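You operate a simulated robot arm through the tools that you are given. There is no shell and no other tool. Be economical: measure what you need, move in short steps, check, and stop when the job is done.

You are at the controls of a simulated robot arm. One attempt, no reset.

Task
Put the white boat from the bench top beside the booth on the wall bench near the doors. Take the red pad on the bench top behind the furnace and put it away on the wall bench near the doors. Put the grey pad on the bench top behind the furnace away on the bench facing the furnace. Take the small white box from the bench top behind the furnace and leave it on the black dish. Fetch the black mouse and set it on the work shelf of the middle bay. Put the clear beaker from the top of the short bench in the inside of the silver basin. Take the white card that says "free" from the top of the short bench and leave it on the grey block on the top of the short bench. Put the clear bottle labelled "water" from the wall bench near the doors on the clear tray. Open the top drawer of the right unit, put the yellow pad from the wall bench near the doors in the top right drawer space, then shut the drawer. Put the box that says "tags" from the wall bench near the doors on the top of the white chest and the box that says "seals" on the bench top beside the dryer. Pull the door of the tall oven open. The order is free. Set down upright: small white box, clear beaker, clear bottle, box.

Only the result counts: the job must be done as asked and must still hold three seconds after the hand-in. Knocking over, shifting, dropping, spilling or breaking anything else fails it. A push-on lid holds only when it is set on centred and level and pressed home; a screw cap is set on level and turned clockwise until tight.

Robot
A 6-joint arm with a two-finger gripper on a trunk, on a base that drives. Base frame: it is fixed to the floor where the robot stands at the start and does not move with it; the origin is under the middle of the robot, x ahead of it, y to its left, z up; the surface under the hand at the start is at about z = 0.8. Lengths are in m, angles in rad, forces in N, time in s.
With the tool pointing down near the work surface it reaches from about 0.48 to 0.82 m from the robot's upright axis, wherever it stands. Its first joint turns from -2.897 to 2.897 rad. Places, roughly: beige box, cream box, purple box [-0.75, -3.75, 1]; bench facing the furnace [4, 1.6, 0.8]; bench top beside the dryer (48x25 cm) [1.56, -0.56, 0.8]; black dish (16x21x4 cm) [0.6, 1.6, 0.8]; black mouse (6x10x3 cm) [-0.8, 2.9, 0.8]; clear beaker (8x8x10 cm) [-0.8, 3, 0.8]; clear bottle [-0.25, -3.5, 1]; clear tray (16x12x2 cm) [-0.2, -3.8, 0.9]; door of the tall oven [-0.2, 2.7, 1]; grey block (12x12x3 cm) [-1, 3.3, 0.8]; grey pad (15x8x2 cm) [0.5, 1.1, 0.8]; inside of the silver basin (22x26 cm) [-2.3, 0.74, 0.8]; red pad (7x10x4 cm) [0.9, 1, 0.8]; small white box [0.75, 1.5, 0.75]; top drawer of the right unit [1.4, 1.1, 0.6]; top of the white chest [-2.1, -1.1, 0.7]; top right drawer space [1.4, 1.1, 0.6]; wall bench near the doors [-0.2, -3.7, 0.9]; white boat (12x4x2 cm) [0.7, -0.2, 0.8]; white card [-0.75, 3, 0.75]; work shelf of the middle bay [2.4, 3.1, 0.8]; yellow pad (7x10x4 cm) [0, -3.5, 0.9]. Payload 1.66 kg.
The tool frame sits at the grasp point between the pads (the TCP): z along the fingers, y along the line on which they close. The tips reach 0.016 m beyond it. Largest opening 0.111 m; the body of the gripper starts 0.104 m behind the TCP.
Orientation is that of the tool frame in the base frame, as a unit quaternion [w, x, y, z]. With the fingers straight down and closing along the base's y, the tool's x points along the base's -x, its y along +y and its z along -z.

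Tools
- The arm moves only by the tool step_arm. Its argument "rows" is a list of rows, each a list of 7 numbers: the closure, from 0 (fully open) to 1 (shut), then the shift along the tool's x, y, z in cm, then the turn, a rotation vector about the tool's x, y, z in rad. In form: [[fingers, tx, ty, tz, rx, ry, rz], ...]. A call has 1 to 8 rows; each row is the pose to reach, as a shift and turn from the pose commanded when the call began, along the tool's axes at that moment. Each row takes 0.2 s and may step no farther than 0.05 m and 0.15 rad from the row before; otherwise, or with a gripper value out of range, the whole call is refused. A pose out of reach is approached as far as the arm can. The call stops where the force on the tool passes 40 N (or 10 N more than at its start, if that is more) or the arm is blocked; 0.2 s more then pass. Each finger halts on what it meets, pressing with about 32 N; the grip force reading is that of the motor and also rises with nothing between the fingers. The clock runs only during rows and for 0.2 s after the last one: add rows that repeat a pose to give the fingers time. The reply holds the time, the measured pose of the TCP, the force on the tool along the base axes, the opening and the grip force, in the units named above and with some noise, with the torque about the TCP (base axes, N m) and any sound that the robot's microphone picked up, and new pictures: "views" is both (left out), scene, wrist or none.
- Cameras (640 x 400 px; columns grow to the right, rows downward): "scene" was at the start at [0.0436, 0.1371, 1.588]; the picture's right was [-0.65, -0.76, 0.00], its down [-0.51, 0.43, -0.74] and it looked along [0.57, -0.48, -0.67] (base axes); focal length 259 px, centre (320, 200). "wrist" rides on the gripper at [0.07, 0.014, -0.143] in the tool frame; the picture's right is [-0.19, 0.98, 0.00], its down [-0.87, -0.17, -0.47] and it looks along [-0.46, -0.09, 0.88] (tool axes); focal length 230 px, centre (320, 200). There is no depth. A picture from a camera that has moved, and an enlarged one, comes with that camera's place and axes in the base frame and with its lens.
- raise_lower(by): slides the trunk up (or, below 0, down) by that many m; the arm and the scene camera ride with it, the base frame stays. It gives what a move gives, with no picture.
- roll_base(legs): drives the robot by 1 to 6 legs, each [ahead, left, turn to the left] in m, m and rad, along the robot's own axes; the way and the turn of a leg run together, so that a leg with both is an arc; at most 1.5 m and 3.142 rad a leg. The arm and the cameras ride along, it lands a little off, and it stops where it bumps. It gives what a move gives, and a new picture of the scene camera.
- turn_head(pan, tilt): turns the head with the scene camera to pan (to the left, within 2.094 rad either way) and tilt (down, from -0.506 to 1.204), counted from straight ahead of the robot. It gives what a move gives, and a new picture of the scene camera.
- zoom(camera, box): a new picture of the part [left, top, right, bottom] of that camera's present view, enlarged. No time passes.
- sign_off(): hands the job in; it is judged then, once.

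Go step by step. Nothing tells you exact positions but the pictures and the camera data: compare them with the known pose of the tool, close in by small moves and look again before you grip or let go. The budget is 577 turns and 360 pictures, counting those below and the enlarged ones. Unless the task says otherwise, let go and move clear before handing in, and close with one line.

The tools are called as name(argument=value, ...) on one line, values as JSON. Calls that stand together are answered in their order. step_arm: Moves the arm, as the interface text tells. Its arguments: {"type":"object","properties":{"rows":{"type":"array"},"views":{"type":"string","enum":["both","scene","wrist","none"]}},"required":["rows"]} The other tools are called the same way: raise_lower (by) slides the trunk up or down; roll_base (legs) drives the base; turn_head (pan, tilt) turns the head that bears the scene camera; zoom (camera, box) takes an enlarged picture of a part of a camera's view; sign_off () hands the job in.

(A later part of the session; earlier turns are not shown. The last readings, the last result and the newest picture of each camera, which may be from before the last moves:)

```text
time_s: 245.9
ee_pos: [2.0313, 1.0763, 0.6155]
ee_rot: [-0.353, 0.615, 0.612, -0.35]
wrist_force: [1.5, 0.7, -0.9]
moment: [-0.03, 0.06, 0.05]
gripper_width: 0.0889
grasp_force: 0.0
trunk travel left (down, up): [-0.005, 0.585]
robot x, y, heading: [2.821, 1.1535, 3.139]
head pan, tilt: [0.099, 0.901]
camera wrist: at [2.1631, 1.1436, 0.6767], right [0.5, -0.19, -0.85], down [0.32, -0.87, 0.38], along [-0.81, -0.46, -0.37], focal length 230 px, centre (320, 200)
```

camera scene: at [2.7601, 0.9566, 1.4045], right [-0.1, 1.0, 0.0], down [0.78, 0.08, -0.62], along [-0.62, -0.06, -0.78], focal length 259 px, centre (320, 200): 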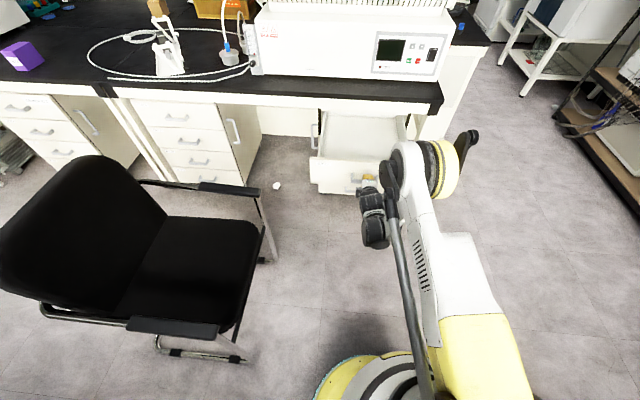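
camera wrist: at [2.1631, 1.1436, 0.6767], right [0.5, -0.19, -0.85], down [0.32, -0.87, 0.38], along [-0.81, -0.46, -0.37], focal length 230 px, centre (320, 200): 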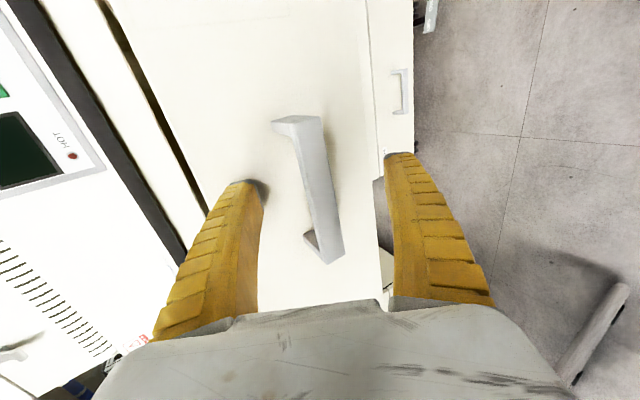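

The drawer is open and the bar released. I back off, bring the arm back to pointing down, and raise the trunk.

roll_base(legs=[[-0.22, 0, 0]])

raise_lower(by=0.17)

step_arm(rows=[[0, 0, -2, -2, -0.14, 0, 0], [0, 0, -4, -4, -0.28, 0, 0], [0, 0, -6, -6, -0.42, 0, 0], [0, 0, -8, -8, -0.56, 0, 0], [0, 0, -10, -10, -0.7, 0, 0], [0, 0, -12, -12, -0.84, 0, 0], [0, 0, -14, -14, -0.98, 0, 0], [0, 0, -16, -16, -1.05, 0, 0]], views="none")

turn_head(pan=-1.4, tilt=0.4)

```text
time_s: 247.6
ee_pos: [2.2509, 1.0723, 0.616]
ee_rot: [-0.353, 0.615, 0.613, -0.35]
wrist_force: [-0.1, -1.2, -0.6]
moment: [0.04, 0.0, -0.01]
gripper_width: 0.0899
grasp_force: 1.4
trunk travel left (down, up): [-0.005, 0.585]
robot x, y, heading: [3.0348, 1.1492, 3.136]
head pan, tilt: [0.099, 0.901]
camera scene: at [2.9807, 0.9566, 1.4048], right [-0.1, 1.0, 0.0], down [0.78, 0.08, -0.62], along [-0.62, -0.06, -0.78], focal length 259 px, centre (320, 200)
```

scene: 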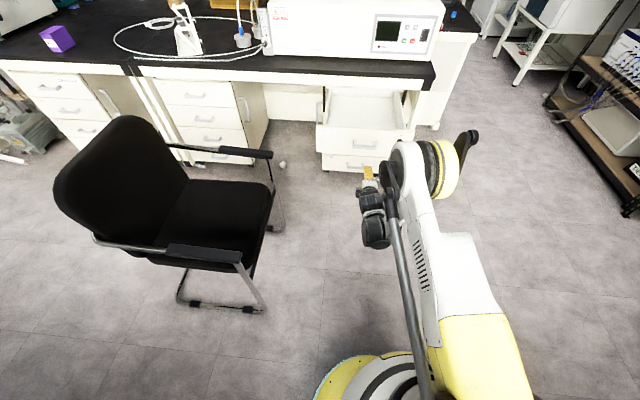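

```text
time_s: 249.5
ee_pos: [2.2511, 1.0725, 0.7866]
ee_rot: [-0.352, 0.614, 0.613, -0.35]
wrist_force: [-0.8, -0.1, -0.7]
moment: [-0.01, 0.0, -0.02]
gripper_width: 0.0898
grasp_force: 0.5
trunk travel left (down, up): [-0.175, 0.415]
robot x, y, heading: [3.0359, 1.1552, 3.138]
head pan, tilt: [0.099, 0.901]
```

```text
time_s: 251.3
ee_pos: [2.3064, 1.0714, 1.0053]
ee_rot: [0.004, 0.709, 0.706, 0.006]
wrist_force: [-0.3, 0.9, 0.0]
moment: [0.0, 0.04, -0.03]
gripper_width: 0.1108
grasp_force: 0.0
trunk travel left (down, up): [-0.175, 0.415]
robot x, y, heading: [3.0368, 1.152, 3.137]
head pan, tilt: [0.099, 0.901]
```

```text
time_s: 252.9
ee_pos: [2.3057, 1.071, 1.0035]
ee_rot: [0.003, 0.709, 0.706, 0.004]
wrist_force: [0.0, -0.2, 0.5]
moment: [-0.02, -0.03, -0.01]
gripper_width: 0.111
grasp_force: 0.1
trunk travel left (down, up): [-0.175, 0.415]
robot x, y, heading: [3.0328, 1.151, 3.141]
head pan, tilt: [-1.4, 0.4]
camera scene: at [3.0402, 1.0553, 1.6178], right [0.99, 0.17, 0.0], down [0.07, -0.38, -0.92], along [-0.16, 0.91, -0.39], focal length 259 px, centre (320, 200)
```

scene: 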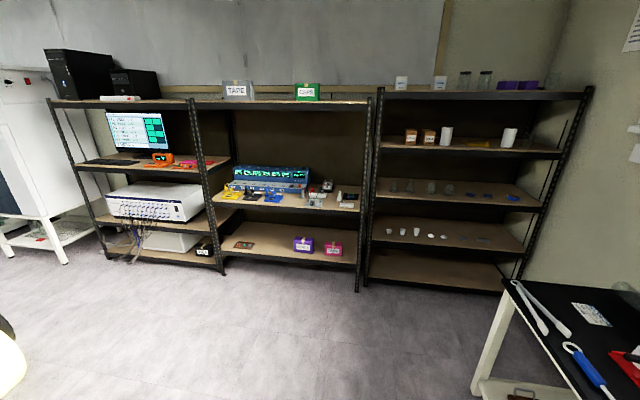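

zoom(camera="scene", box=[200, 150, 380, 270])

turn_head(pan=-2.09, tilt=0.6)

```text
3.33 times, centred on (290, 210) of scene
camera zoom: at [3.0402, 1.0553, 1.6178], right [0.99, 0.17, 0.0], down [0.07, -0.38, -0.92], along [-0.16, 0.91, -0.39], focal length 863 px, centre (420, 167)
```

zoom: 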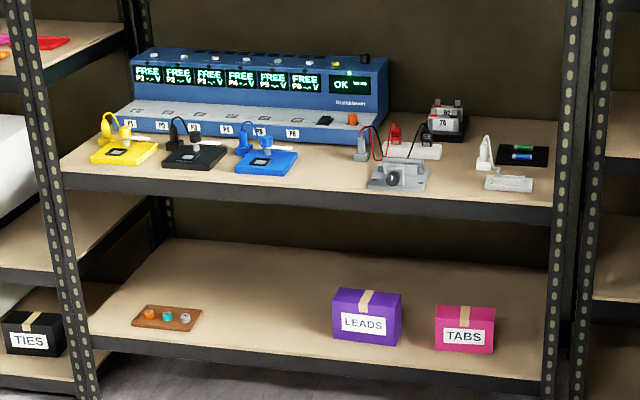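

```text
time_s: 254.0
ee_pos: [2.3063, 1.0715, 1.0048]
ee_rot: [0.003, 0.708, 0.706, 0.004]
wrist_force: [0.2, -0.7, -0.5]
moment: [0.02, 0.0, -0.01]
gripper_width: 0.1106
grasp_force: 0.0
trunk travel left (down, up): [-0.175, 0.415]
robot x, y, heading: [3.0407, 1.1477, 3.141]
head pan, tilt: [-2.089, 0.6]
camera scene: at [3.0998, 1.0408, 1.5996], right [0.87, -0.5, 0.0], down [-0.28, -0.49, -0.83], along [0.41, 0.72, -0.56], focal length 259 px, centre (320, 200)
```

scene: 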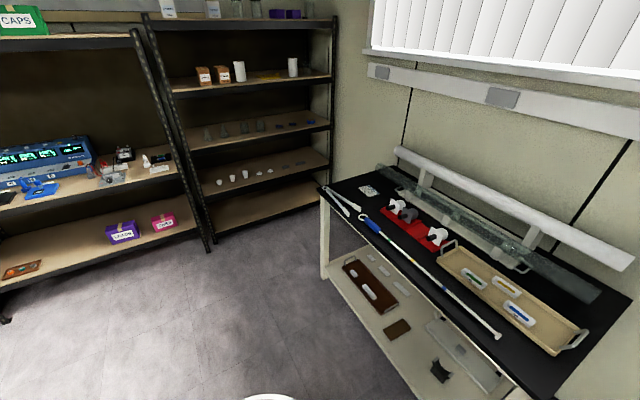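

The bench facing the furnace and the middle-bay shelf are located. I retract the arm and drive round the island's north end to its back side.

step_arm(rows=[[0, 0, 4, -2, 0, 0, 0], [0, 0, 8, -4, 0, 0, 0], [0, 0, 12, -6, 0, 0, 0], [0, 0, 16, -8, 0, 0, 0], [0, 0, 20, -10, 0, 0, 0], [0, 0, 24, -12, 0, 0, 0], [0, 0, 26, -14, 0, 0, 0]], views="none")

roll_base(legs=[[0, -1.1, 0], [1.5, 0, 0], [1.0, 0, 0]])

turn_head(pan=0.7, tilt=0.6)

```text
time_s: 255.6
ee_pos: [2.5684, 1.0715, 1.1456]
ee_rot: [0.003, 0.708, 0.706, 0.004]
wrist_force: [-0.2, -0.3, 0.5]
moment: [-0.03, -0.01, -0.03]
gripper_width: 0.1111
grasp_force: 0.1
trunk travel left (down, up): [-0.175, 0.415]
robot x, y, heading: [3.0356, 1.1547, 3.138]
head pan, tilt: [-2.089, 0.6]
```

```text
time_s: 272.7
ee_pos: [0.1333, 2.2614, 1.1449]
ee_rot: [0.004, 0.725, 0.689, 0.005]
wrist_force: [0.7, 0.3, -0.9]
moment: [-0.02, 0.01, -0.01]
gripper_width: 0.1109
grasp_force: 0.0
trunk travel left (down, up): [-0.175, 0.415]
robot x, y, heading: [0.6057, 2.3211, 3.094]
head pan, tilt: [-2.089, 0.6]
camera scene: at [0.6637, 2.205, 1.5996], right [0.84, -0.54, 0.0], down [-0.3, -0.48, -0.83], along [0.44, 0.7, -0.56], focal length 259 px, centre (320, 200)
```

scene: 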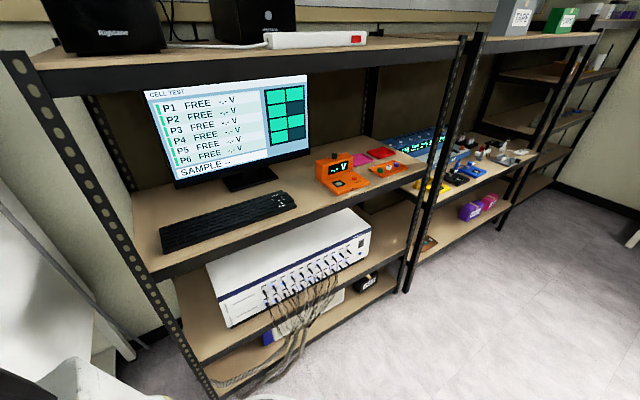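

```text
time_s: 275.2
ee_pos: [0.1328, 2.2614, 1.1453]
ee_rot: [0.004, 0.725, 0.689, 0.004]
wrist_force: [0.1, 0.5, 0.0]
moment: [0.03, 0.02, -0.02]
gripper_width: 0.111
grasp_force: 0.1
trunk travel left (down, up): [-0.175, 0.415]
robot x, y, heading: [0.6077, 2.3202, 3.089]
head pan, tilt: [0.7, 0.6]
camera scene: at [0.5462, 2.077, 1.5996], right [-0.61, 0.8, 0.0], down [0.45, 0.34, -0.83], along [-0.66, -0.5, -0.56], focal length 259 px, centre (320, 200)
```

scene: 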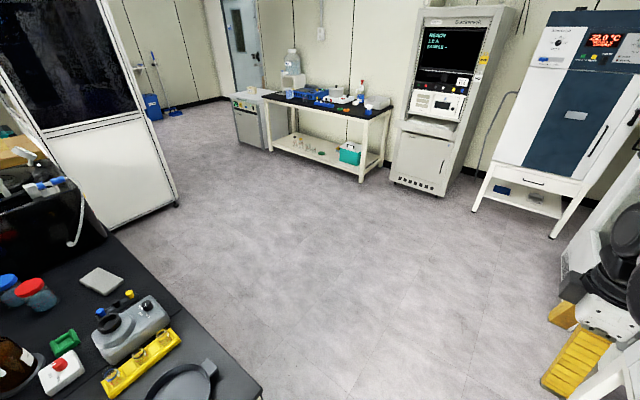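

I now see the dish, grey pad and other items on this end of the island. I drive to the west side and face +x at about y = 1.35.

roll_base(legs=[[0.75, 0, 0.05], [0, 0.4, 0], [0, 0, 3.14], [0, -0.55, 0]])

turn_head(pan=-0.1, tilt=0.75)

```text
time_s: 291.6
ee_pos: [0.3319, 1.5042, 1.1458]
ee_rot: [0.004, 0.727, -0.687, -0.003]
wrist_force: [-0.6, 0.3, 0.5]
moment: [0.02, 0.03, 0.01]
gripper_width: 0.1109
grasp_force: 0.0
trunk travel left (down, up): [-0.175, 0.415]
robot x, y, heading: [-0.1286, 1.3972, 0.055]
head pan, tilt: [0.7, 0.6]
camera scene: at [-0.0983, 1.6462, 1.5997], right [0.69, -0.73, 0.0], down [-0.41, -0.39, -0.83], along [0.6, 0.57, -0.56], focal length 259 px, centre (320, 200)
```

scene: 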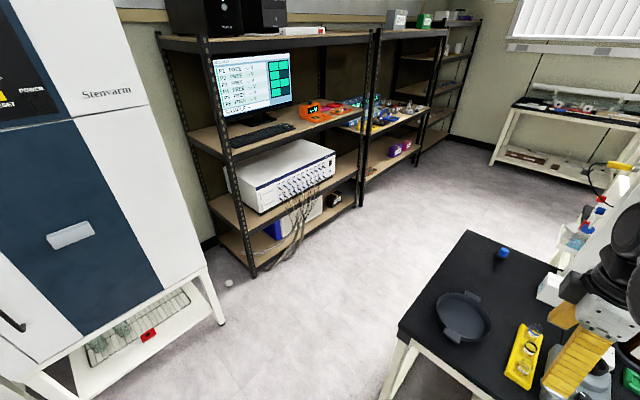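

```text
time_s: 292.8
ee_pos: [0.3326, 1.5048, 1.1445]
ee_rot: [0.005, 0.727, -0.686, -0.003]
wrist_force: [1.2, 0.7, -0.2]
moment: [-0.02, 0.04, -0.01]
gripper_width: 0.1108
grasp_force: 0.0
trunk travel left (down, up): [-0.175, 0.415]
robot x, y, heading: [-0.1291, 1.3994, 0.055]
head pan, tilt: [-0.099, 0.75]
camera scene: at [-0.0796, 1.5826, 1.5867], right [-0.04, -1.0, 0.0], down [-0.68, 0.03, -0.73], along [0.73, -0.03, -0.68], focal length 259 px, centre (320, 200)
```

scene: 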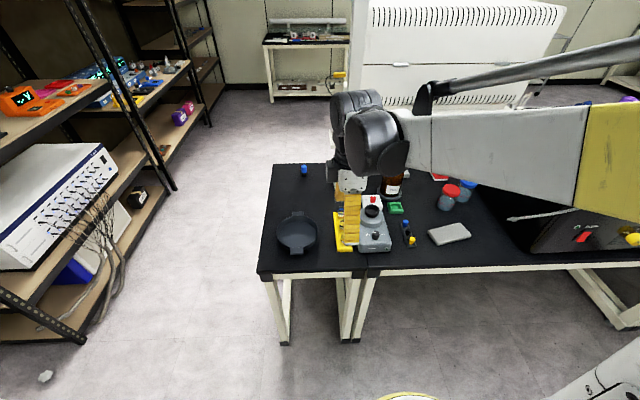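

step_arm(rows=[[0, 4, 0, -3, 0, 0, 0], [0, 8, 0, -6, 0, 0, 0], [0, 12, 0, -9, 0, 0, 0], [0, 16, 0, -10, 0, 0, 0], [0, 20, 0, -10, 0, 0, 0]], views="both")

zoom(camera="scene", box=[240, 150, 500, 290])

```text
time_s: 294.0
ee_pos: [0.3443, 1.3045, 1.2452]
ee_rot: [0.003, 0.727, -0.686, -0.004]
wrist_force: [0.3, -0.5, 0.4]
moment: [0.01, -0.02, 0.02]
gripper_width: 0.1107
grasp_force: 0.1
trunk travel left (down, up): [-0.175, 0.415]
robot x, y, heading: [-0.1344, 1.3973, 0.059]
head pan, tilt: [-0.099, 0.75]
camera scene: at [-0.0795, 1.5819, 1.5868], right [-0.04, -1.0, 0.0], down [-0.68, 0.03, -0.73], along [0.73, -0.03, -0.68], focal length 259 px, centre (320, 200)
camera wrist: at [0.3376, 1.234, 1.3878], right [-0.99, 0.13, 0.01], down [0.12, 0.87, 0.47], along [0.05, 0.47, -0.88], focal length 230 px, centre (320, 200)
```

scene: 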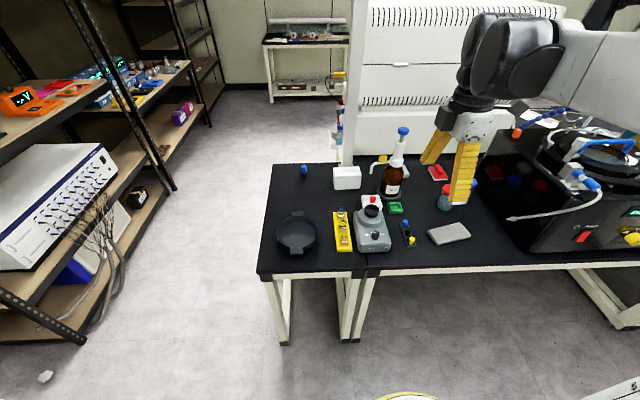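
wrist: 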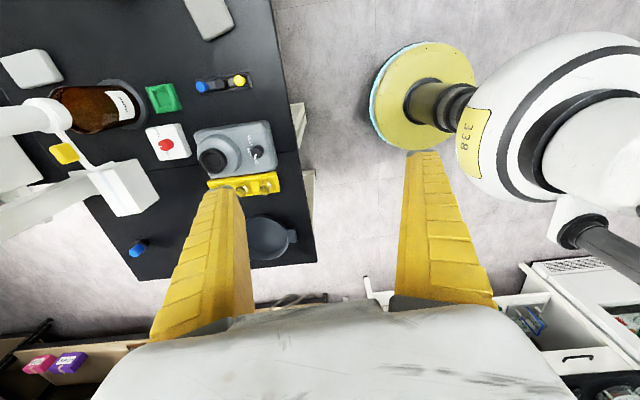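

```text
2.46 times, centred on (370, 220) of scene
camera zoom: at [-0.0795, 1.5819, 1.5868], right [-0.04, -1.0, 0.0], down [-0.68, 0.03, -0.73], along [0.73, -0.03, -0.68], focal length 637 px, centre (197, 151)
```

zoom: 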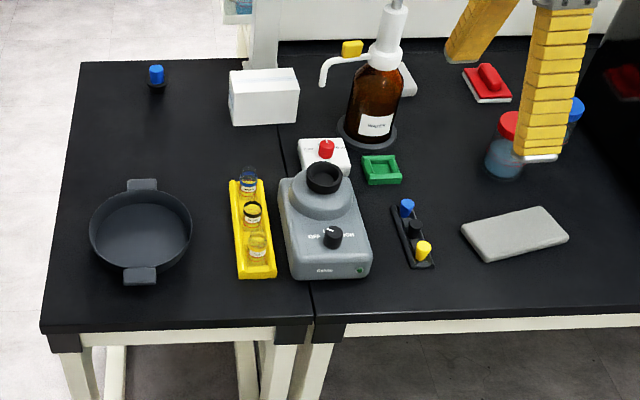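

The plain white box at about [0.85, 1.42] is the small white box. I will take it from the north end; first I turn the gripper to its natural angle and drive round.

step_arm(rows=[[0, 0, 0, 0, 0, 0, 0.15], [0, 0, 0, 0, 0, 0, 0.3], [0, 0, 0, 0, 0, 0, 0.45], [0, 0, 0, 0, 0, 0, 0.6], [0, 0, 0, 0, 0, 0, 0.75], [0, 0, 0, 0, 0, 0, 0.9], [0, 0, 0, 0, 0, 0, 1.05], [0, 0, 0, 0, 0, 0, 1.2]], views="none")

step_arm(rows=[[0, 0, 0, 0, 0, 0, 0.15], [0, 0, 0, 0, 0, 0, 0.3], [0, 0, 0, 0, 0, 0, 0.4]], views="none")

roll_base(legs=[[0, 0, -0.055], [0, 0.85, 0], [0.9, 0, 0], [0, 0, -1.571]])

turn_head(pan=0.1, tilt=0.8)

```text
time_s: 295.8
ee_pos: [0.3456, 1.3064, 1.2454]
ee_rot: [-0.006, -0.211, 0.978, 0.001]
wrist_force: [-0.3, 0.1, -0.1]
moment: [0.0, 0.01, 0.01]
gripper_width: 0.1108
grasp_force: 0.1
trunk travel left (down, up): [-0.175, 0.415]
robot x, y, heading: [-0.1338, 1.4014, 0.057]
head pan, tilt: [-0.099, 0.75]
```

```text
time_s: 296.6
ee_pos: [0.3434, 1.3061, 1.2458]
ee_rot: [-0.004, -0.013, 1.0, -0.001]
wrist_force: [-0.5, -0.3, -0.2]
moment: [0.02, 0.03, 0.01]
gripper_width: 0.1109
grasp_force: 0.0
trunk travel left (down, up): [-0.175, 0.415]
robot x, y, heading: [-0.132, 1.3988, 0.057]
head pan, tilt: [-0.099, 0.75]
```

```text
time_s: 309.6
ee_pos: [0.6442, 1.7836, 1.2448]
ee_rot: [-0.004, 0.707, 0.707, 0.003]
wrist_force: [-0.4, -0.8, -0.2]
moment: [0.01, 0.03, -0.01]
gripper_width: 0.111
grasp_force: 0.1
trunk travel left (down, up): [-0.175, 0.415]
robot x, y, heading: [0.7485, 2.2555, -1.539]
head pan, tilt: [-0.099, 0.75]
camera scene: at [0.9326, 2.1994, 1.5867], right [-1.0, 0.07, 0.0], down [0.05, 0.68, -0.73], along [-0.05, -0.73, -0.68], focal length 259 px, centre (320, 200)
```

scene: 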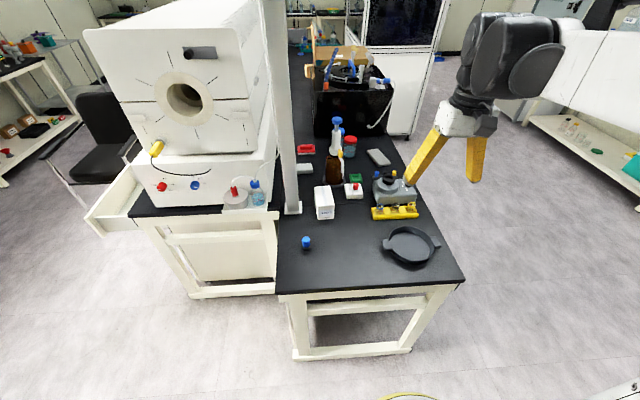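

```text
time_s: 310.3
ee_pos: [0.6443, 1.7822, 1.2453]
ee_rot: [-0.004, 0.708, 0.706, 0.002]
wrist_force: [0.1, 0.4, 0.1]
moment: [-0.01, 0.03, 0.01]
gripper_width: 0.1108
grasp_force: 0.1
trunk travel left (down, up): [-0.175, 0.415]
robot x, y, heading: [0.7508, 2.2548, -1.541]
head pan, tilt: [0.099, 0.799]
camera scene: at [0.9488, 2.2021, 1.5827], right [-0.99, -0.13, 0.0], down [-0.09, 0.71, -0.7], along [0.09, -0.69, -0.72], focal length 259 px, centre (320, 200)
```

scene: 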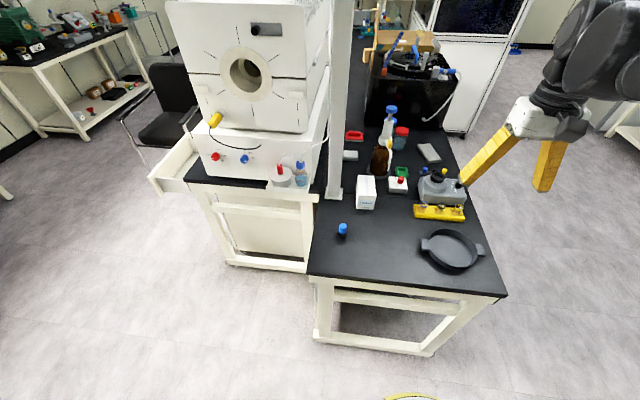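

zoom(camera="scene", box=[300, 130, 500, 280])

step_arm(rows=[[0, -3, 3, 0, 0, 0, 0], [0, -6, 6, 0, 0, 0, 0], [0, -9, 9, 0, 0, 0, 0], [0, -12, 12, 0, 0, 0, 0], [0, -15, 15, 0, 0, 0, 0]], views="wrist")

```text
2.67 times, centred on (400, 205) of scene
camera zoom: at [0.9488, 2.2021, 1.5827], right [-0.99, -0.13, 0.0], down [-0.09, 0.71, -0.7], along [0.09, -0.69, -0.72], focal length 690 px, centre (107, 187)
```

zoom: 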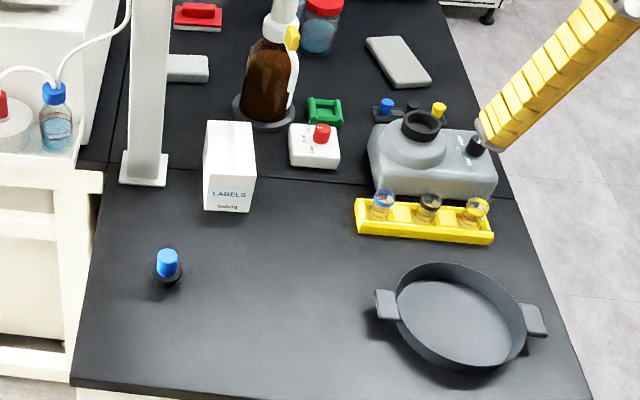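

```text
time_s: 311.5
ee_pos: [0.7952, 1.6302, 1.2445]
ee_rot: [-0.004, 0.708, 0.706, 0.003]
wrist_force: [-0.3, -0.5, -0.3]
moment: [0.05, -0.01, -0.01]
gripper_width: 0.111
grasp_force: 0.0
trunk travel left (down, up): [-0.175, 0.415]
robot x, y, heading: [0.7489, 2.2573, -1.54]
head pan, tilt: [0.099, 0.799]
camera wrist: at [0.8102, 1.6978, 1.3876], right [0.98, -0.19, 0.0], down [-0.17, -0.87, 0.46], along [-0.09, -0.45, -0.89], focal length 230 px, centre (320, 200)
```

wrist: 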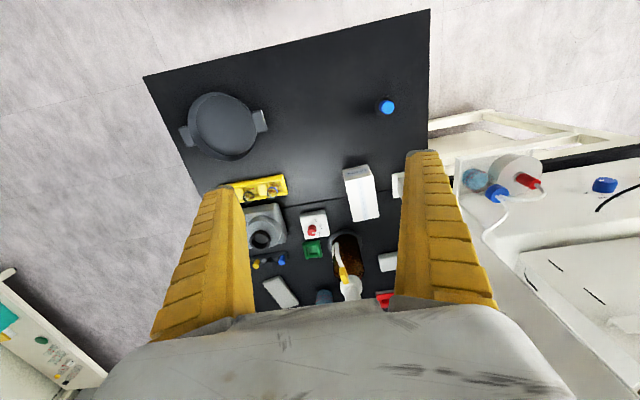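

The box (marked LABELS) is about 6.7 cm wide along x and lies along y at [0.86, 1.41]; the dish is at [0.56, 1.64]. I drive 10 cm nearer and go over the box.

roll_base(legs=[[0.1, 0, 0]])

step_arm(rows=[[0.2, -4, 2, 0, 0, 0, 0], [0.2, -8, 4, 2, 0, 0, 0], [0.2, -12, 5.9, 4, 0, 0, 0], [0.2, -12, 5.9, 8, 0, 0, 0], [0.2, -12, 5.9, 12, 0, 0, 0], [0.2, -12, 5.9, 16, 0, 0, 0], [0.2, -12, 5.9, 20, 0, 0, 0], [0.2, -12, 5.9, 22, 0, 0, 0]], views="wrist")

```text
time_s: 312.6
ee_pos: [0.7969, 1.531, 1.2443]
ee_rot: [-0.005, 0.709, 0.705, 0.003]
wrist_force: [0.2, -0.8, -1.1]
moment: [0.04, 0.01, 0.02]
gripper_width: 0.1104
grasp_force: 0.0
trunk travel left (down, up): [-0.175, 0.415]
robot x, y, heading: [0.7514, 2.155, -1.546]
head pan, tilt: [0.099, 0.799]
camera scene: at [0.9515, 2.1015, 1.5826], right [-0.99, -0.13, 0.0], down [-0.09, 0.71, -0.7], along [0.09, -0.69, -0.72], focal length 259 px, centre (320, 200)
```

scene: 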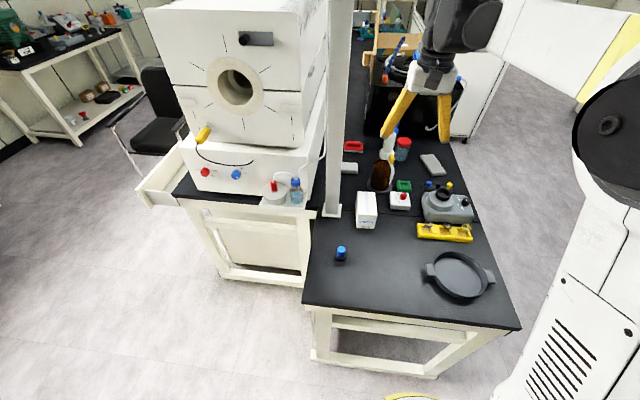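

```text
time_s: 314.4
ee_pos: [0.8528, 1.4142, 1.0224]
ee_rot: [-0.004, 0.709, 0.705, 0.004]
wrist_force: [0.1, -0.1, -0.2]
moment: [0.01, 0.0, 0.0]
gripper_width: 0.09
grasp_force: 1.1
trunk travel left (down, up): [-0.175, 0.415]
robot x, y, heading: [0.7496, 2.1598, -1.544]
head pan, tilt: [0.099, 0.799]
camera wrist: at [0.8682, 1.4821, 1.1658], right [0.98, -0.19, 0.0], down [-0.17, -0.87, 0.46], along [-0.09, -0.45, -0.89], focal length 230 px, centre (320, 200)
```

wrist: 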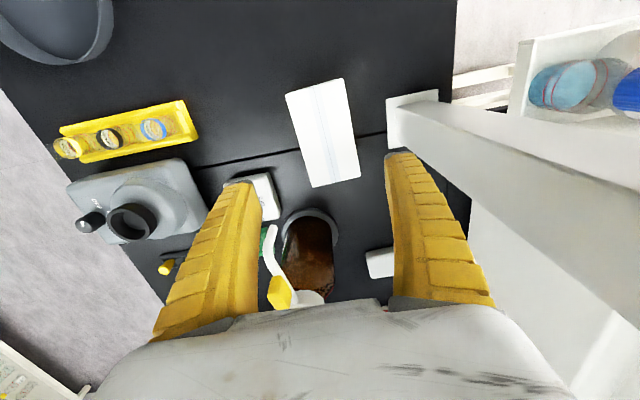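

step_arm(rows=[[0.2, 0, 1, 3, 0, 0, 0], [0.2, 0, 1, 7, 0, 0, 0], [0.2, 0, 1, 11, 0, 0, 0], [0.2, 0, 1, 15, 0, 0, 0], [0.2, 0, 1, 18, 0, 0, 0], [0.2, 0, 1, 18, 0, 0, 0]], views="wrist")

```text
time_s: 315.9
ee_pos: [0.8649, 1.4168, 0.8433]
ee_rot: [-0.005, 0.709, 0.706, 0.003]
wrist_force: [-1.4, -0.3, -0.5]
moment: [0.01, -0.01, -0.02]
gripper_width: 0.09
grasp_force: 0.7
trunk travel left (down, up): [-0.175, 0.415]
robot x, y, heading: [0.7561, 2.1578, -1.544]
head pan, tilt: [0.099, 0.799]
camera wrist: at [0.8795, 1.4839, 0.9873], right [0.98, -0.19, 0.0], down [-0.17, -0.87, 0.46], along [-0.09, -0.45, -0.89], focal length 230 px, centre (320, 200)
```

wrist: 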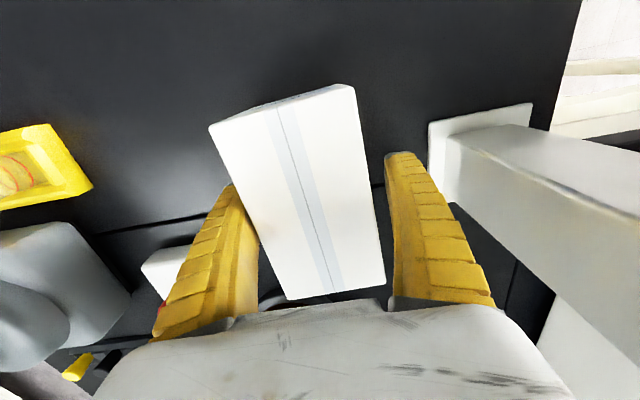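

step_arm(rows=[[0.4, 0, 0, 0, 0, 0, 0], [0.6, 0, 0, 0, 0, 0, 0], [0.6, 0, 0, 0, 0, 0, 0], [0.6, 0, 0, -1, 0, 0, 0], [0.6, 0, 0, -5, 0, 0, 0], [0.6, 0, 0, -9, 0, 0, 0], [0.6, 0, 0, -13, 0, 0, 0], [0.6, 0, 0, -16, 0, 0, 0]], views="wrist")

```text
time_s: 317.6
ee_pos: [0.8629, 1.4149, 1.0025]
ee_rot: [-0.004, 0.709, 0.705, 0.003]
wrist_force: [-0.9, -0.5, -1.6]
moment: [-0.02, 0.02, 0.01]
gripper_width: 0.0677
grasp_force: 32.0
trunk travel left (down, up): [-0.175, 0.415]
robot x, y, heading: [0.7527, 2.1549, -1.542]
head pan, tilt: [0.099, 0.799]
camera wrist: at [0.8776, 1.4829, 1.1462], right [0.98, -0.19, 0.0], down [-0.17, -0.87, 0.46], along [-0.09, -0.45, -0.89], focal length 230 px, centre (320, 200)
```

wrist: 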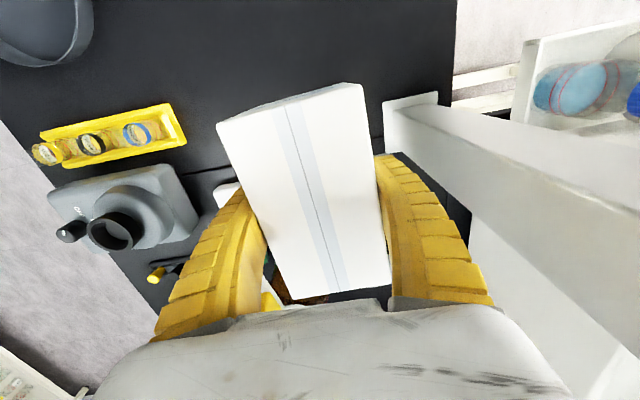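

Held (6.8 cm wide, so about 12 cm long; it fits the dish). I lift and carry it over to the dish.

step_arm(rows=[[0.6, 0, 0, -5, 0, 0, 0], [0.6, 2.8, -3.8, -6, 0, 0, 0], [0.6, 5.7, -7.6, -6, 0, 0, 0], [0.6, 8.6, -11.4, -6, 0, 0, 0], [0.6, 11.4, -15.2, -6, 0, 0, 0], [0.6, 14.3, -19, -6, 0, 0, 0], [0.6, 17.1, -22.8, -6, 0, 0, 0], [0.6, 20, -26.6, -6, 0, 0, 0]], views="none")

step_arm(rows=[[0.6, 2.8, -3.7, 0, 0, 0, 0], [0.6, 2.8, -3.7, 4, 0, 0, 0], [0.6, 2.8, -3.7, 8, 0, 0, 0], [0.6, 2.8, -3.7, 8, 0, 0, 0]], views="both")

zoom(camera="scene", box=[380, 210, 540, 330])

```text
time_s: 319.4
ee_pos: [0.5968, 1.6183, 1.0638]
ee_rot: [-0.004, 0.71, 0.705, 0.003]
wrist_force: [0.1, 0.4, -1.8]
moment: [-0.05, -0.02, -0.01]
gripper_width: 0.0672
grasp_force: 31.7
trunk travel left (down, up): [-0.175, 0.415]
robot x, y, heading: [0.7549, 2.1573, -1.546]
head pan, tilt: [0.099, 0.799]
```

```text
time_s: 320.4
ee_pos: [0.5604, 1.6449, 0.9844]
ee_rot: [-0.004, 0.709, 0.705, 0.003]
wrist_force: [0.3, 0.0, -1.9]
moment: [0.01, -0.01, 0.01]
gripper_width: 0.0675
grasp_force: 32.0
trunk travel left (down, up): [-0.175, 0.415]
robot x, y, heading: [0.7508, 2.155, -1.547]
head pan, tilt: [0.099, 0.799]
camera scene: at [0.9513, 2.1033, 1.5828], right [-0.99, -0.13, 0.0], down [-0.09, 0.71, -0.7], along [0.09, -0.69, -0.72], focal length 259 px, centre (320, 200)
camera wrist: at [0.5754, 1.7117, 1.1284], right [0.98, -0.19, 0.0], down [-0.17, -0.87, 0.46], along [-0.09, -0.45, -0.89], focal length 230 px, centre (320, 200)
```

scene: 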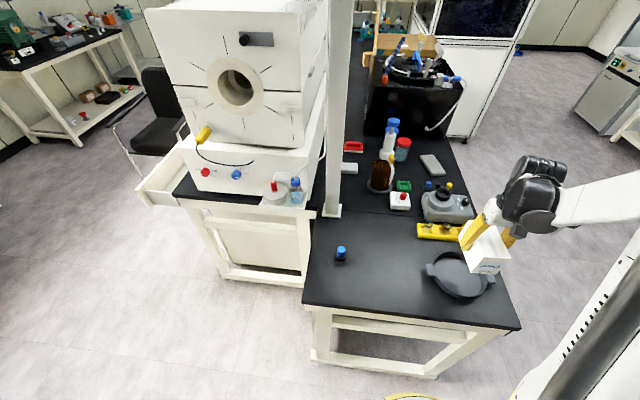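
wrist: 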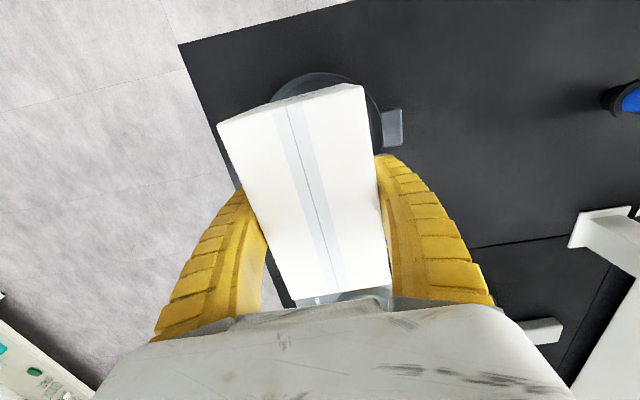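

```text
3.33 times, centred on (460, 270) of scene
camera zoom: at [0.9513, 2.1033, 1.5828], right [-0.99, -0.13, 0.0], down [-0.09, 0.71, -0.7], along [0.09, -0.69, -0.72], focal length 863 px, centre (-147, -33)
```

zoom: 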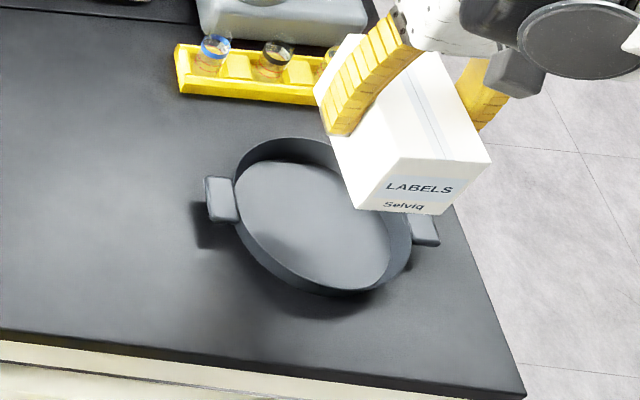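

Aligned over the dish centre [0.557, 1.642]; I lower.

step_arm(rows=[[0.6, 0, 0, 4, 0, 0, 0], [0.6, 0, 0, 8, 0, 0, 0], [0.6, 0, 0, 11, 0, 0, 0], [0.6, 0, 0, 12, 0, 0, 0], [0.6, 0, 0, 12, 0, 0, 0]], views="scene")

zoom(camera="scene", box=[380, 210, 540, 330])

```text
time_s: 321.6
ee_pos: [0.5616, 1.6469, 0.8657]
ee_rot: [-0.004, 0.709, 0.705, 0.003]
wrist_force: [0.5, -0.6, -1.6]
moment: [-0.04, -0.02, -0.01]
gripper_width: 0.0676
grasp_force: 31.9
trunk travel left (down, up): [-0.175, 0.415]
robot x, y, heading: [0.7547, 2.1581, -1.545]
head pan, tilt: [0.099, 0.799]
camera scene: at [0.9514, 2.1029, 1.5827], right [-0.99, -0.13, 0.0], down [-0.09, 0.71, -0.7], along [0.09, -0.69, -0.72], focal length 259 px, centre (320, 200)
```

scene: 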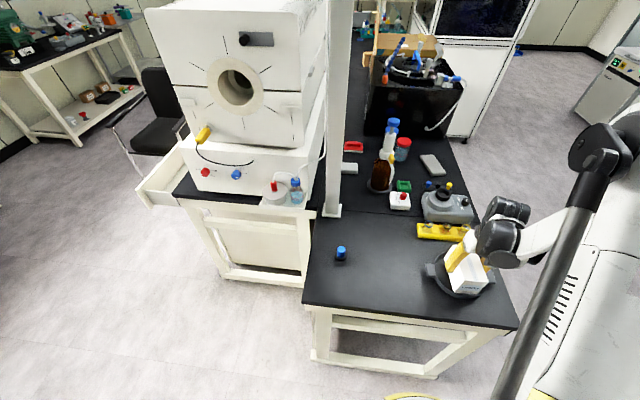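

```text
3.33 times, centred on (460, 270) of scene
camera zoom: at [0.9514, 2.1029, 1.5827], right [-0.99, -0.13, 0.0], down [-0.09, 0.71, -0.7], along [0.09, -0.69, -0.72], focal length 863 px, centre (-147, -33)
```

zoom: 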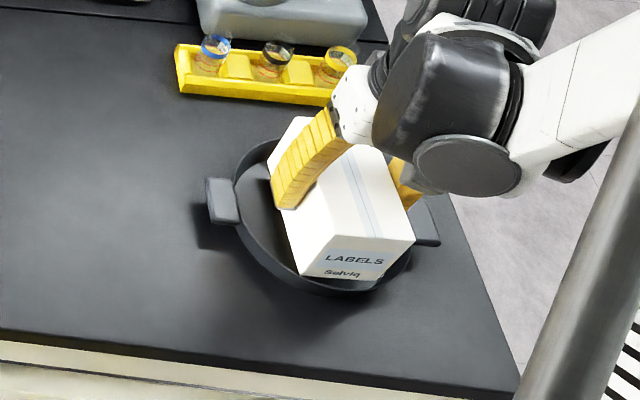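

step_arm(rows=[[0.6, -0.5, -0.4, 0, 0, 0, 0], [0.6, -0.5, -0.4, 0.5, 0, 0, 0], [0.6, -0.5, -0.4, 1.0, 0, 0, 0], [0.6, -0.5, -0.4, 1.3, 0, 0, 0], [0.6, -0.5, -0.4, 1.3, 0, 0, 0]], views="none")

step_arm(rows=[[0.6, 0, 0, 0.2, 0, 0, 0], [0.6, 0, 0, 0.4, 0, 0, 0], [0.6, 0, 0, 0.4, 0, 0, 0]], views="none")

```text
time_s: 322.9
ee_pos: [0.5577, 1.6417, 0.8542]
ee_rot: [-0.003, 0.708, 0.706, 0.003]
wrist_force: [-1.1, -3.2, 21.9]
moment: [0.17, -0.06, 0.2]
gripper_width: 0.0676
grasp_force: 31.9
trunk travel left (down, up): [-0.175, 0.415]
robot x, y, heading: [0.7503, 2.1559, -1.542]
head pan, tilt: [0.099, 0.799]
```

```text
time_s: 323.6
ee_pos: [0.5575, 1.6407, 0.8504]
ee_rot: [-0.004, 0.709, 0.705, 0.003]
wrist_force: [-5.7, -5.0, 24.7]
moment: [0.04, 0.1, 0.32]
gripper_width: 0.0685
grasp_force: 32.1
trunk travel left (down, up): [-0.175, 0.415]
robot x, y, heading: [0.7493, 2.157, -1.549]
head pan, tilt: [0.099, 0.799]
```

zoom(camera="scene", box=[410, 220, 520, 310])

```text
4.44 times, centred on (465, 265) of scene
camera zoom: at [0.9515, 2.1044, 1.5828], right [-0.99, -0.13, 0.0], down [-0.09, 0.71, -0.7], along [0.09, -0.69, -0.72], focal length 1150 px, centre (-324, -89)
```

zoom: 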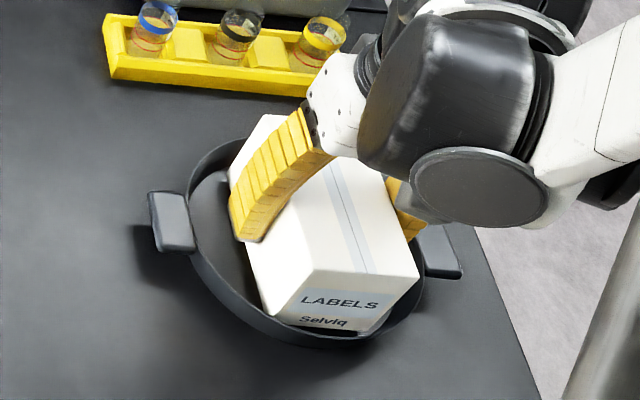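

It sits in the dish. I release and rise.

step_arm(rows=[[0.6, 0, 0, -0.2, 0, 0, 0], [0.3, 0, 0, -0.2, 0, 0, 0], [0.15, 0, 0, -0.2, 0, 0, 0], [0.15, 0, 0, -3, 0, 0, 0], [0.15, 0, 0, -7, 0, 0, 0], [0.15, 0, 0, -11, 0, 0, 0], [0, 0, 0, -15, 0, 0, 0], [0, 0, 0, -19, 0, 0, 0]], views="wrist")

zoom(camera="scene", box=[410, 220, 520, 310])

```text
time_s: 325.4
ee_pos: [0.5578, 1.6415, 1.0408]
ee_rot: [-0.005, 0.709, 0.705, 0.003]
wrist_force: [-0.4, -0.7, -0.2]
moment: [0.0, -0.02, 0.02]
gripper_width: 0.1108
grasp_force: 0.0
trunk travel left (down, up): [-0.175, 0.415]
robot x, y, heading: [0.7549, 2.1585, -1.547]
head pan, tilt: [0.099, 0.799]
camera wrist: at [0.5725, 1.7083, 1.1832], right [0.98, -0.19, 0.0], down [-0.17, -0.87, 0.46], along [-0.09, -0.45, -0.89], focal length 230 px, centre (320, 200)
```

wrist: 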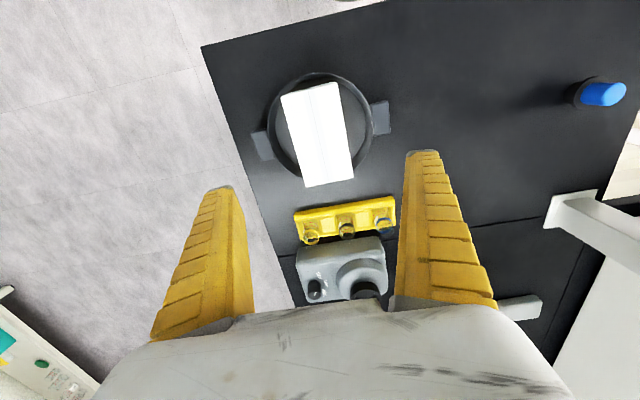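

```text
4.44 times, centred on (465, 265) of scene
camera zoom: at [0.9517, 2.1036, 1.5827], right [-0.99, -0.13, 0.0], down [-0.09, 0.71, -0.7], along [0.09, -0.69, -0.72], focal length 1150 px, centre (-324, -89)
```

zoom: 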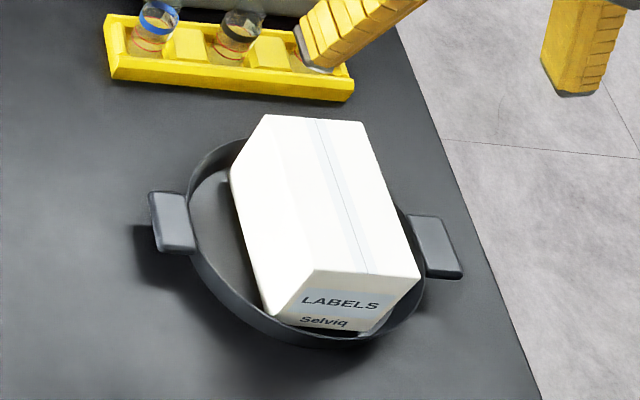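

The small white box is on the dish. Next the grey pad: I raise the arm and drive to the west side at y ≈ 1.05.

step_arm(rows=[[0, 0, 0, -4.5, 0, 0, 0], [0, 0, 3, -9, 0, 0, 0], [0, 0, 6, -13, 0, 0, 0], [0, 2, 9, -16, 0, 0, 0]], views="none")

roll_base(legs=[[0, -0.87, 0], [0, 0, 1.545], [0, -1.1, 0], [0.1, 0, 0]])

turn_head(pan=0.0, tilt=0.8)

```text
refused: row 2 steps farther than a row can; nothing moved
```

```text
time_s: 339.4
ee_pos: [0.4164, 0.8338, 1.0401]
ee_rot: [-0.014, 0.022, 1.0, 0.0]
wrist_force: [-6.1, 1.6, 3.5]
moment: [-0.28, -0.26, -0.35]
gripper_width: 0.1108
grasp_force: 0.0
trunk travel left (down, up): [-0.175, 0.415]
robot x, y, heading: [-0.0869, 1.0445, 0.001]
head pan, tilt: [0.099, 0.799]
stopped in leg 4: the force on the tool passed its limit at 100 N (the readings are from after the stop); the commanded pose is now the measured one
camera scene: at [-0.0269, 1.2414, 1.5827], right [0.1, -0.99, 0.0], down [-0.71, -0.07, -0.7], along [0.69, 0.07, -0.72], focal length 259 px, centre (320, 200)
```

scene: 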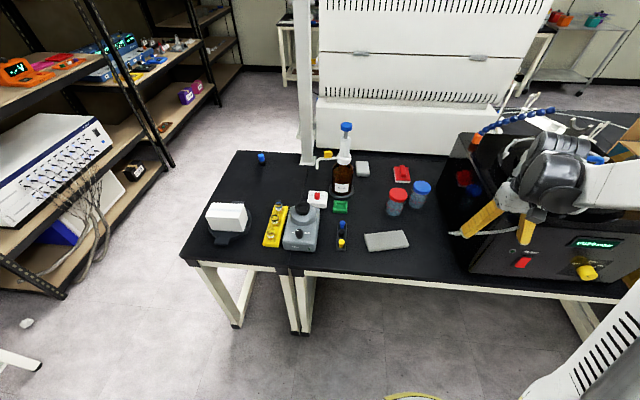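

```text
time_s: 340.1
ee_pos: [0.4182, 0.8344, 1.0386]
ee_rot: [-0.015, 0.021, 1.0, -0.001]
wrist_force: [-11.5, 2.1, 2.0]
moment: [-0.11, -0.37, -0.58]
gripper_width: 0.1106
grasp_force: 0.1
trunk travel left (down, up): [-0.175, 0.415]
robot x, y, heading: [-0.0875, 1.0427, 0.003]
head pan, tilt: [0.0, 0.799]
camera scene: at [-0.0267, 1.2333, 1.5827], right [0.0, -1.0, 0.0], down [-0.72, 0.0, -0.7], along [0.7, 0.0, -0.72], focal length 259 px, centre (320, 200)
```

scene: 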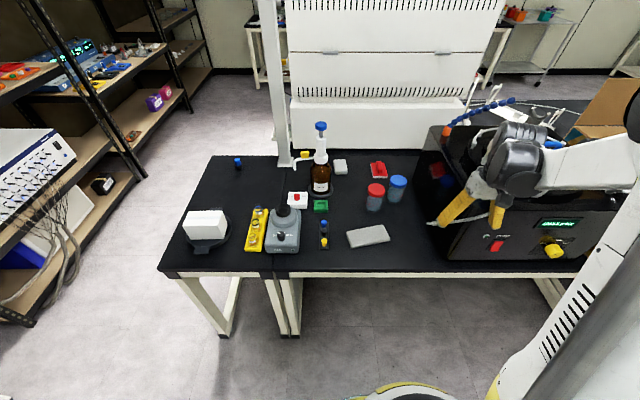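

The arm lift was refused and I drove on with the tool too low, so the fingers touched the black apparatus. I back away at once and check it.

roll_base(legs=[[-0.12, 0.1, 0]])

zoom(camera="scene", box=[280, 60, 640, 300])

```text
time_s: 341.5
ee_pos: [0.2992, 0.9368, 1.0384]
ee_rot: [-0.015, 0.02, 1.0, 0.0]
wrist_force: [0.1, 0.5, -0.1]
moment: [-0.02, -0.04, -0.01]
gripper_width: 0.1107
grasp_force: 0.1
trunk travel left (down, up): [-0.175, 0.415]
robot x, y, heading: [-0.2042, 1.1405, 0.003]
head pan, tilt: [0.0, 0.799]
camera scene: at [-0.146, 1.335, 1.5827], right [0.0, -1.0, 0.0], down [-0.72, 0.0, -0.7], along [0.7, 0.0, -0.72], focal length 259 px, centre (320, 200)
```

scene: 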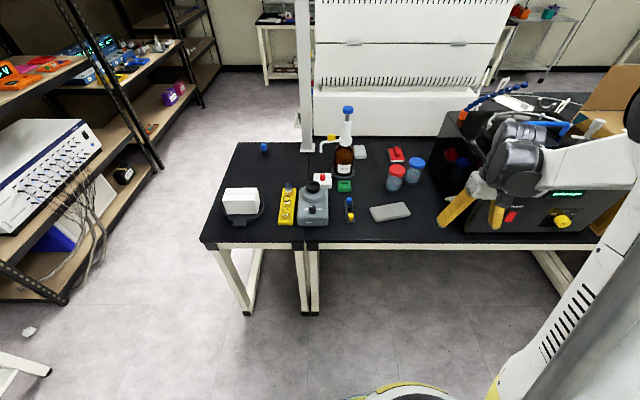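

```text
1.67 times, centred on (460, 180) of scene
camera zoom: at [-0.146, 1.335, 1.5827], right [0.0, -1.0, 0.0], down [-0.72, 0.0, -0.7], along [0.7, 0.0, -0.72], focal length 431 px, centre (87, 233)
```

zoom: 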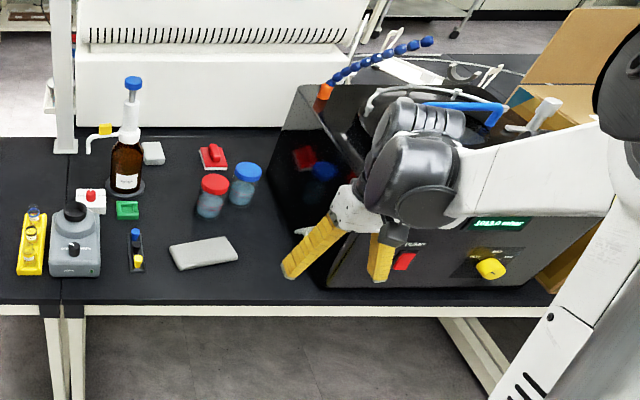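

The apparatus looks to be where it was (front left corner ≈ [0.45, 0.79], same as before). I raise the tool and turn to the grey pad.

step_arm(rows=[[0, 0, 0, -4, 0, 0, 0], [0, 0, 2, -8, 0, 0, 0], [0, 0, 6, -10, 0, 0, 0], [0, 0, 10, -11, 0, 0, 0]], views="wrist")

zoom(camera="scene", box=[320, 120, 520, 260])

```text
time_s: 342.5
ee_pos: [0.3072, 1.0352, 1.1477]
ee_rot: [-0.015, 0.02, 1.0, 0.0]
wrist_force: [0.3, -0.4, -0.3]
moment: [-0.01, 0.03, 0.01]
gripper_width: 0.1106
grasp_force: 0.0
trunk travel left (down, up): [-0.175, 0.415]
robot x, y, heading: [-0.2059, 1.1401, 0.002]
head pan, tilt: [0.0, 0.799]
camera wrist: at [0.2427, 1.051, 1.2923], right [0.23, 0.97, -0.01], down [0.87, -0.2, 0.45], along [0.43, -0.11, -0.89], focal length 230 px, centre (320, 200)
```

wrist: 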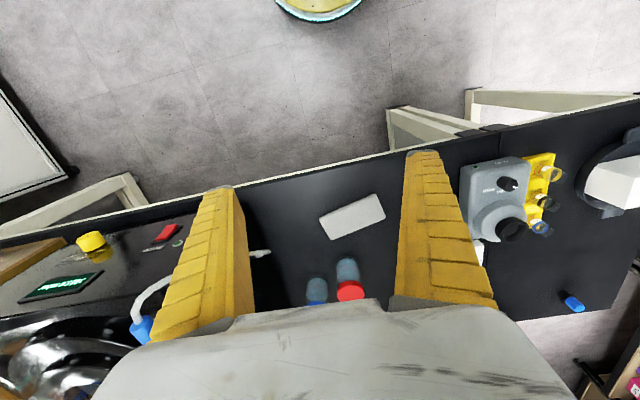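

```text
2.86 times, centred on (420, 190) of scene
camera zoom: at [-0.1454, 1.335, 1.5826], right [0.0, -1.0, 0.0], down [-0.72, 0.0, -0.7], along [0.7, 0.0, -0.72], focal length 740 px, centre (34, 229)
```

zoom: 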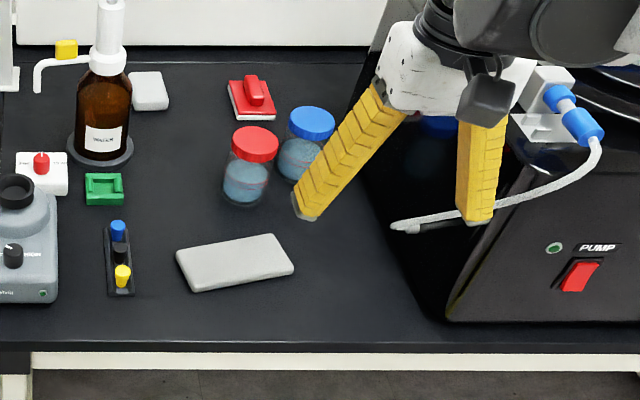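

step_arm(rows=[[0, -3, 0.4, 0, 0, -0.03, 0.15], [0, -6, 0.8, 0, 0, -0.03, 0.3], [0, -9, 1.2, 0, 0, -0.03, 0.45], [0, -12, 1.6, 0, 0, -0.03, 0.6], [0, -15, 2, 0, 0, -0.03, 0.74], [0, -18, 2.4, 0, 0, -0.03, 0.88], [0, -21, 2.8, 0, 0, -0.03, 1.02], [0, -23, 3.1, 0, 0, -0.03, 1.16]], views="none")

```text
refused: row 1 steps farther than a row can; nothing moved
```

step_arm(rows=[[0, -3, 0.4, 0, 0, -0.03, 0.14], [0, -6, 0.8, 0, 0, -0.03, 0.28], [0, -9, 1.2, 0, 0, -0.03, 0.42], [0, -12, 1.6, 0, 0, -0.03, 0.56], [0, -15, 2, 0, 0, -0.03, 0.7], [0, -18, 2.4, 0, 0, -0.03, 0.84], [0, -21, 2.8, 0, 0, -0.03, 0.98], [0, -23, 3.1, 0, 0, -0.03, 1.12]], views="none")

step_arm(rows=[[0, 0, 0, 3, 0, 0, 0.14], [0, 0, 0, 7, 0, 0, 0.28], [0, 0, 0, 11, 0, 0, 0.29], [0, 0, 0, 15, 0, 0, 0.29], [0, 0, 0, 15, 0, 0, 0.29]], views="wrist")

```text
time_s: 344.3
ee_pos: [0.539, 1.0605, 1.1424]
ee_rot: [0.002, 0.548, 0.836, -0.009]
wrist_force: [0.4, -0.1, 0.0]
moment: [0.03, 0.02, 0.0]
gripper_width: 0.111
grasp_force: 0.0
trunk travel left (down, up): [-0.175, 0.415]
robot x, y, heading: [-0.2063, 1.1424, 0.002]
head pan, tilt: [0.0, 0.799]
```

```text
time_s: 345.5
ee_pos: [0.5367, 1.0569, 0.993]
ee_rot: [0.003, 0.663, 0.748, -0.008]
wrist_force: [0.3, 0.0, 0.1]
moment: [-0.02, -0.03, 0.02]
gripper_width: 0.1108
grasp_force: 0.0
trunk travel left (down, up): [-0.175, 0.415]
robot x, y, heading: [-0.2014, 1.1435, 0.006]
head pan, tilt: [0.0, 0.799]
camera wrist: at [0.5429, 1.1286, 1.1348], right [1.0, -0.07, -0.01], down [-0.06, -0.87, 0.49], along [-0.04, -0.48, -0.87], focal length 230 px, centre (320, 200)
```

wrist: 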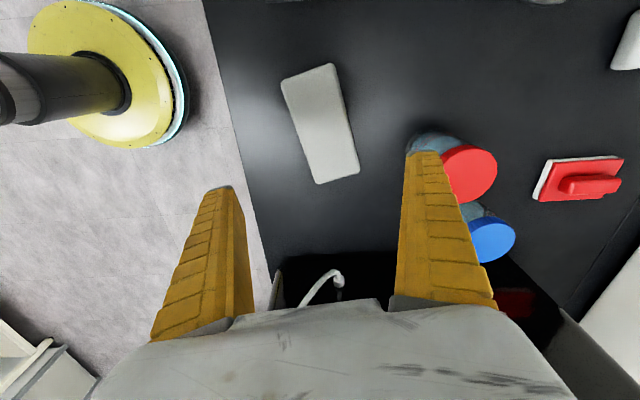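

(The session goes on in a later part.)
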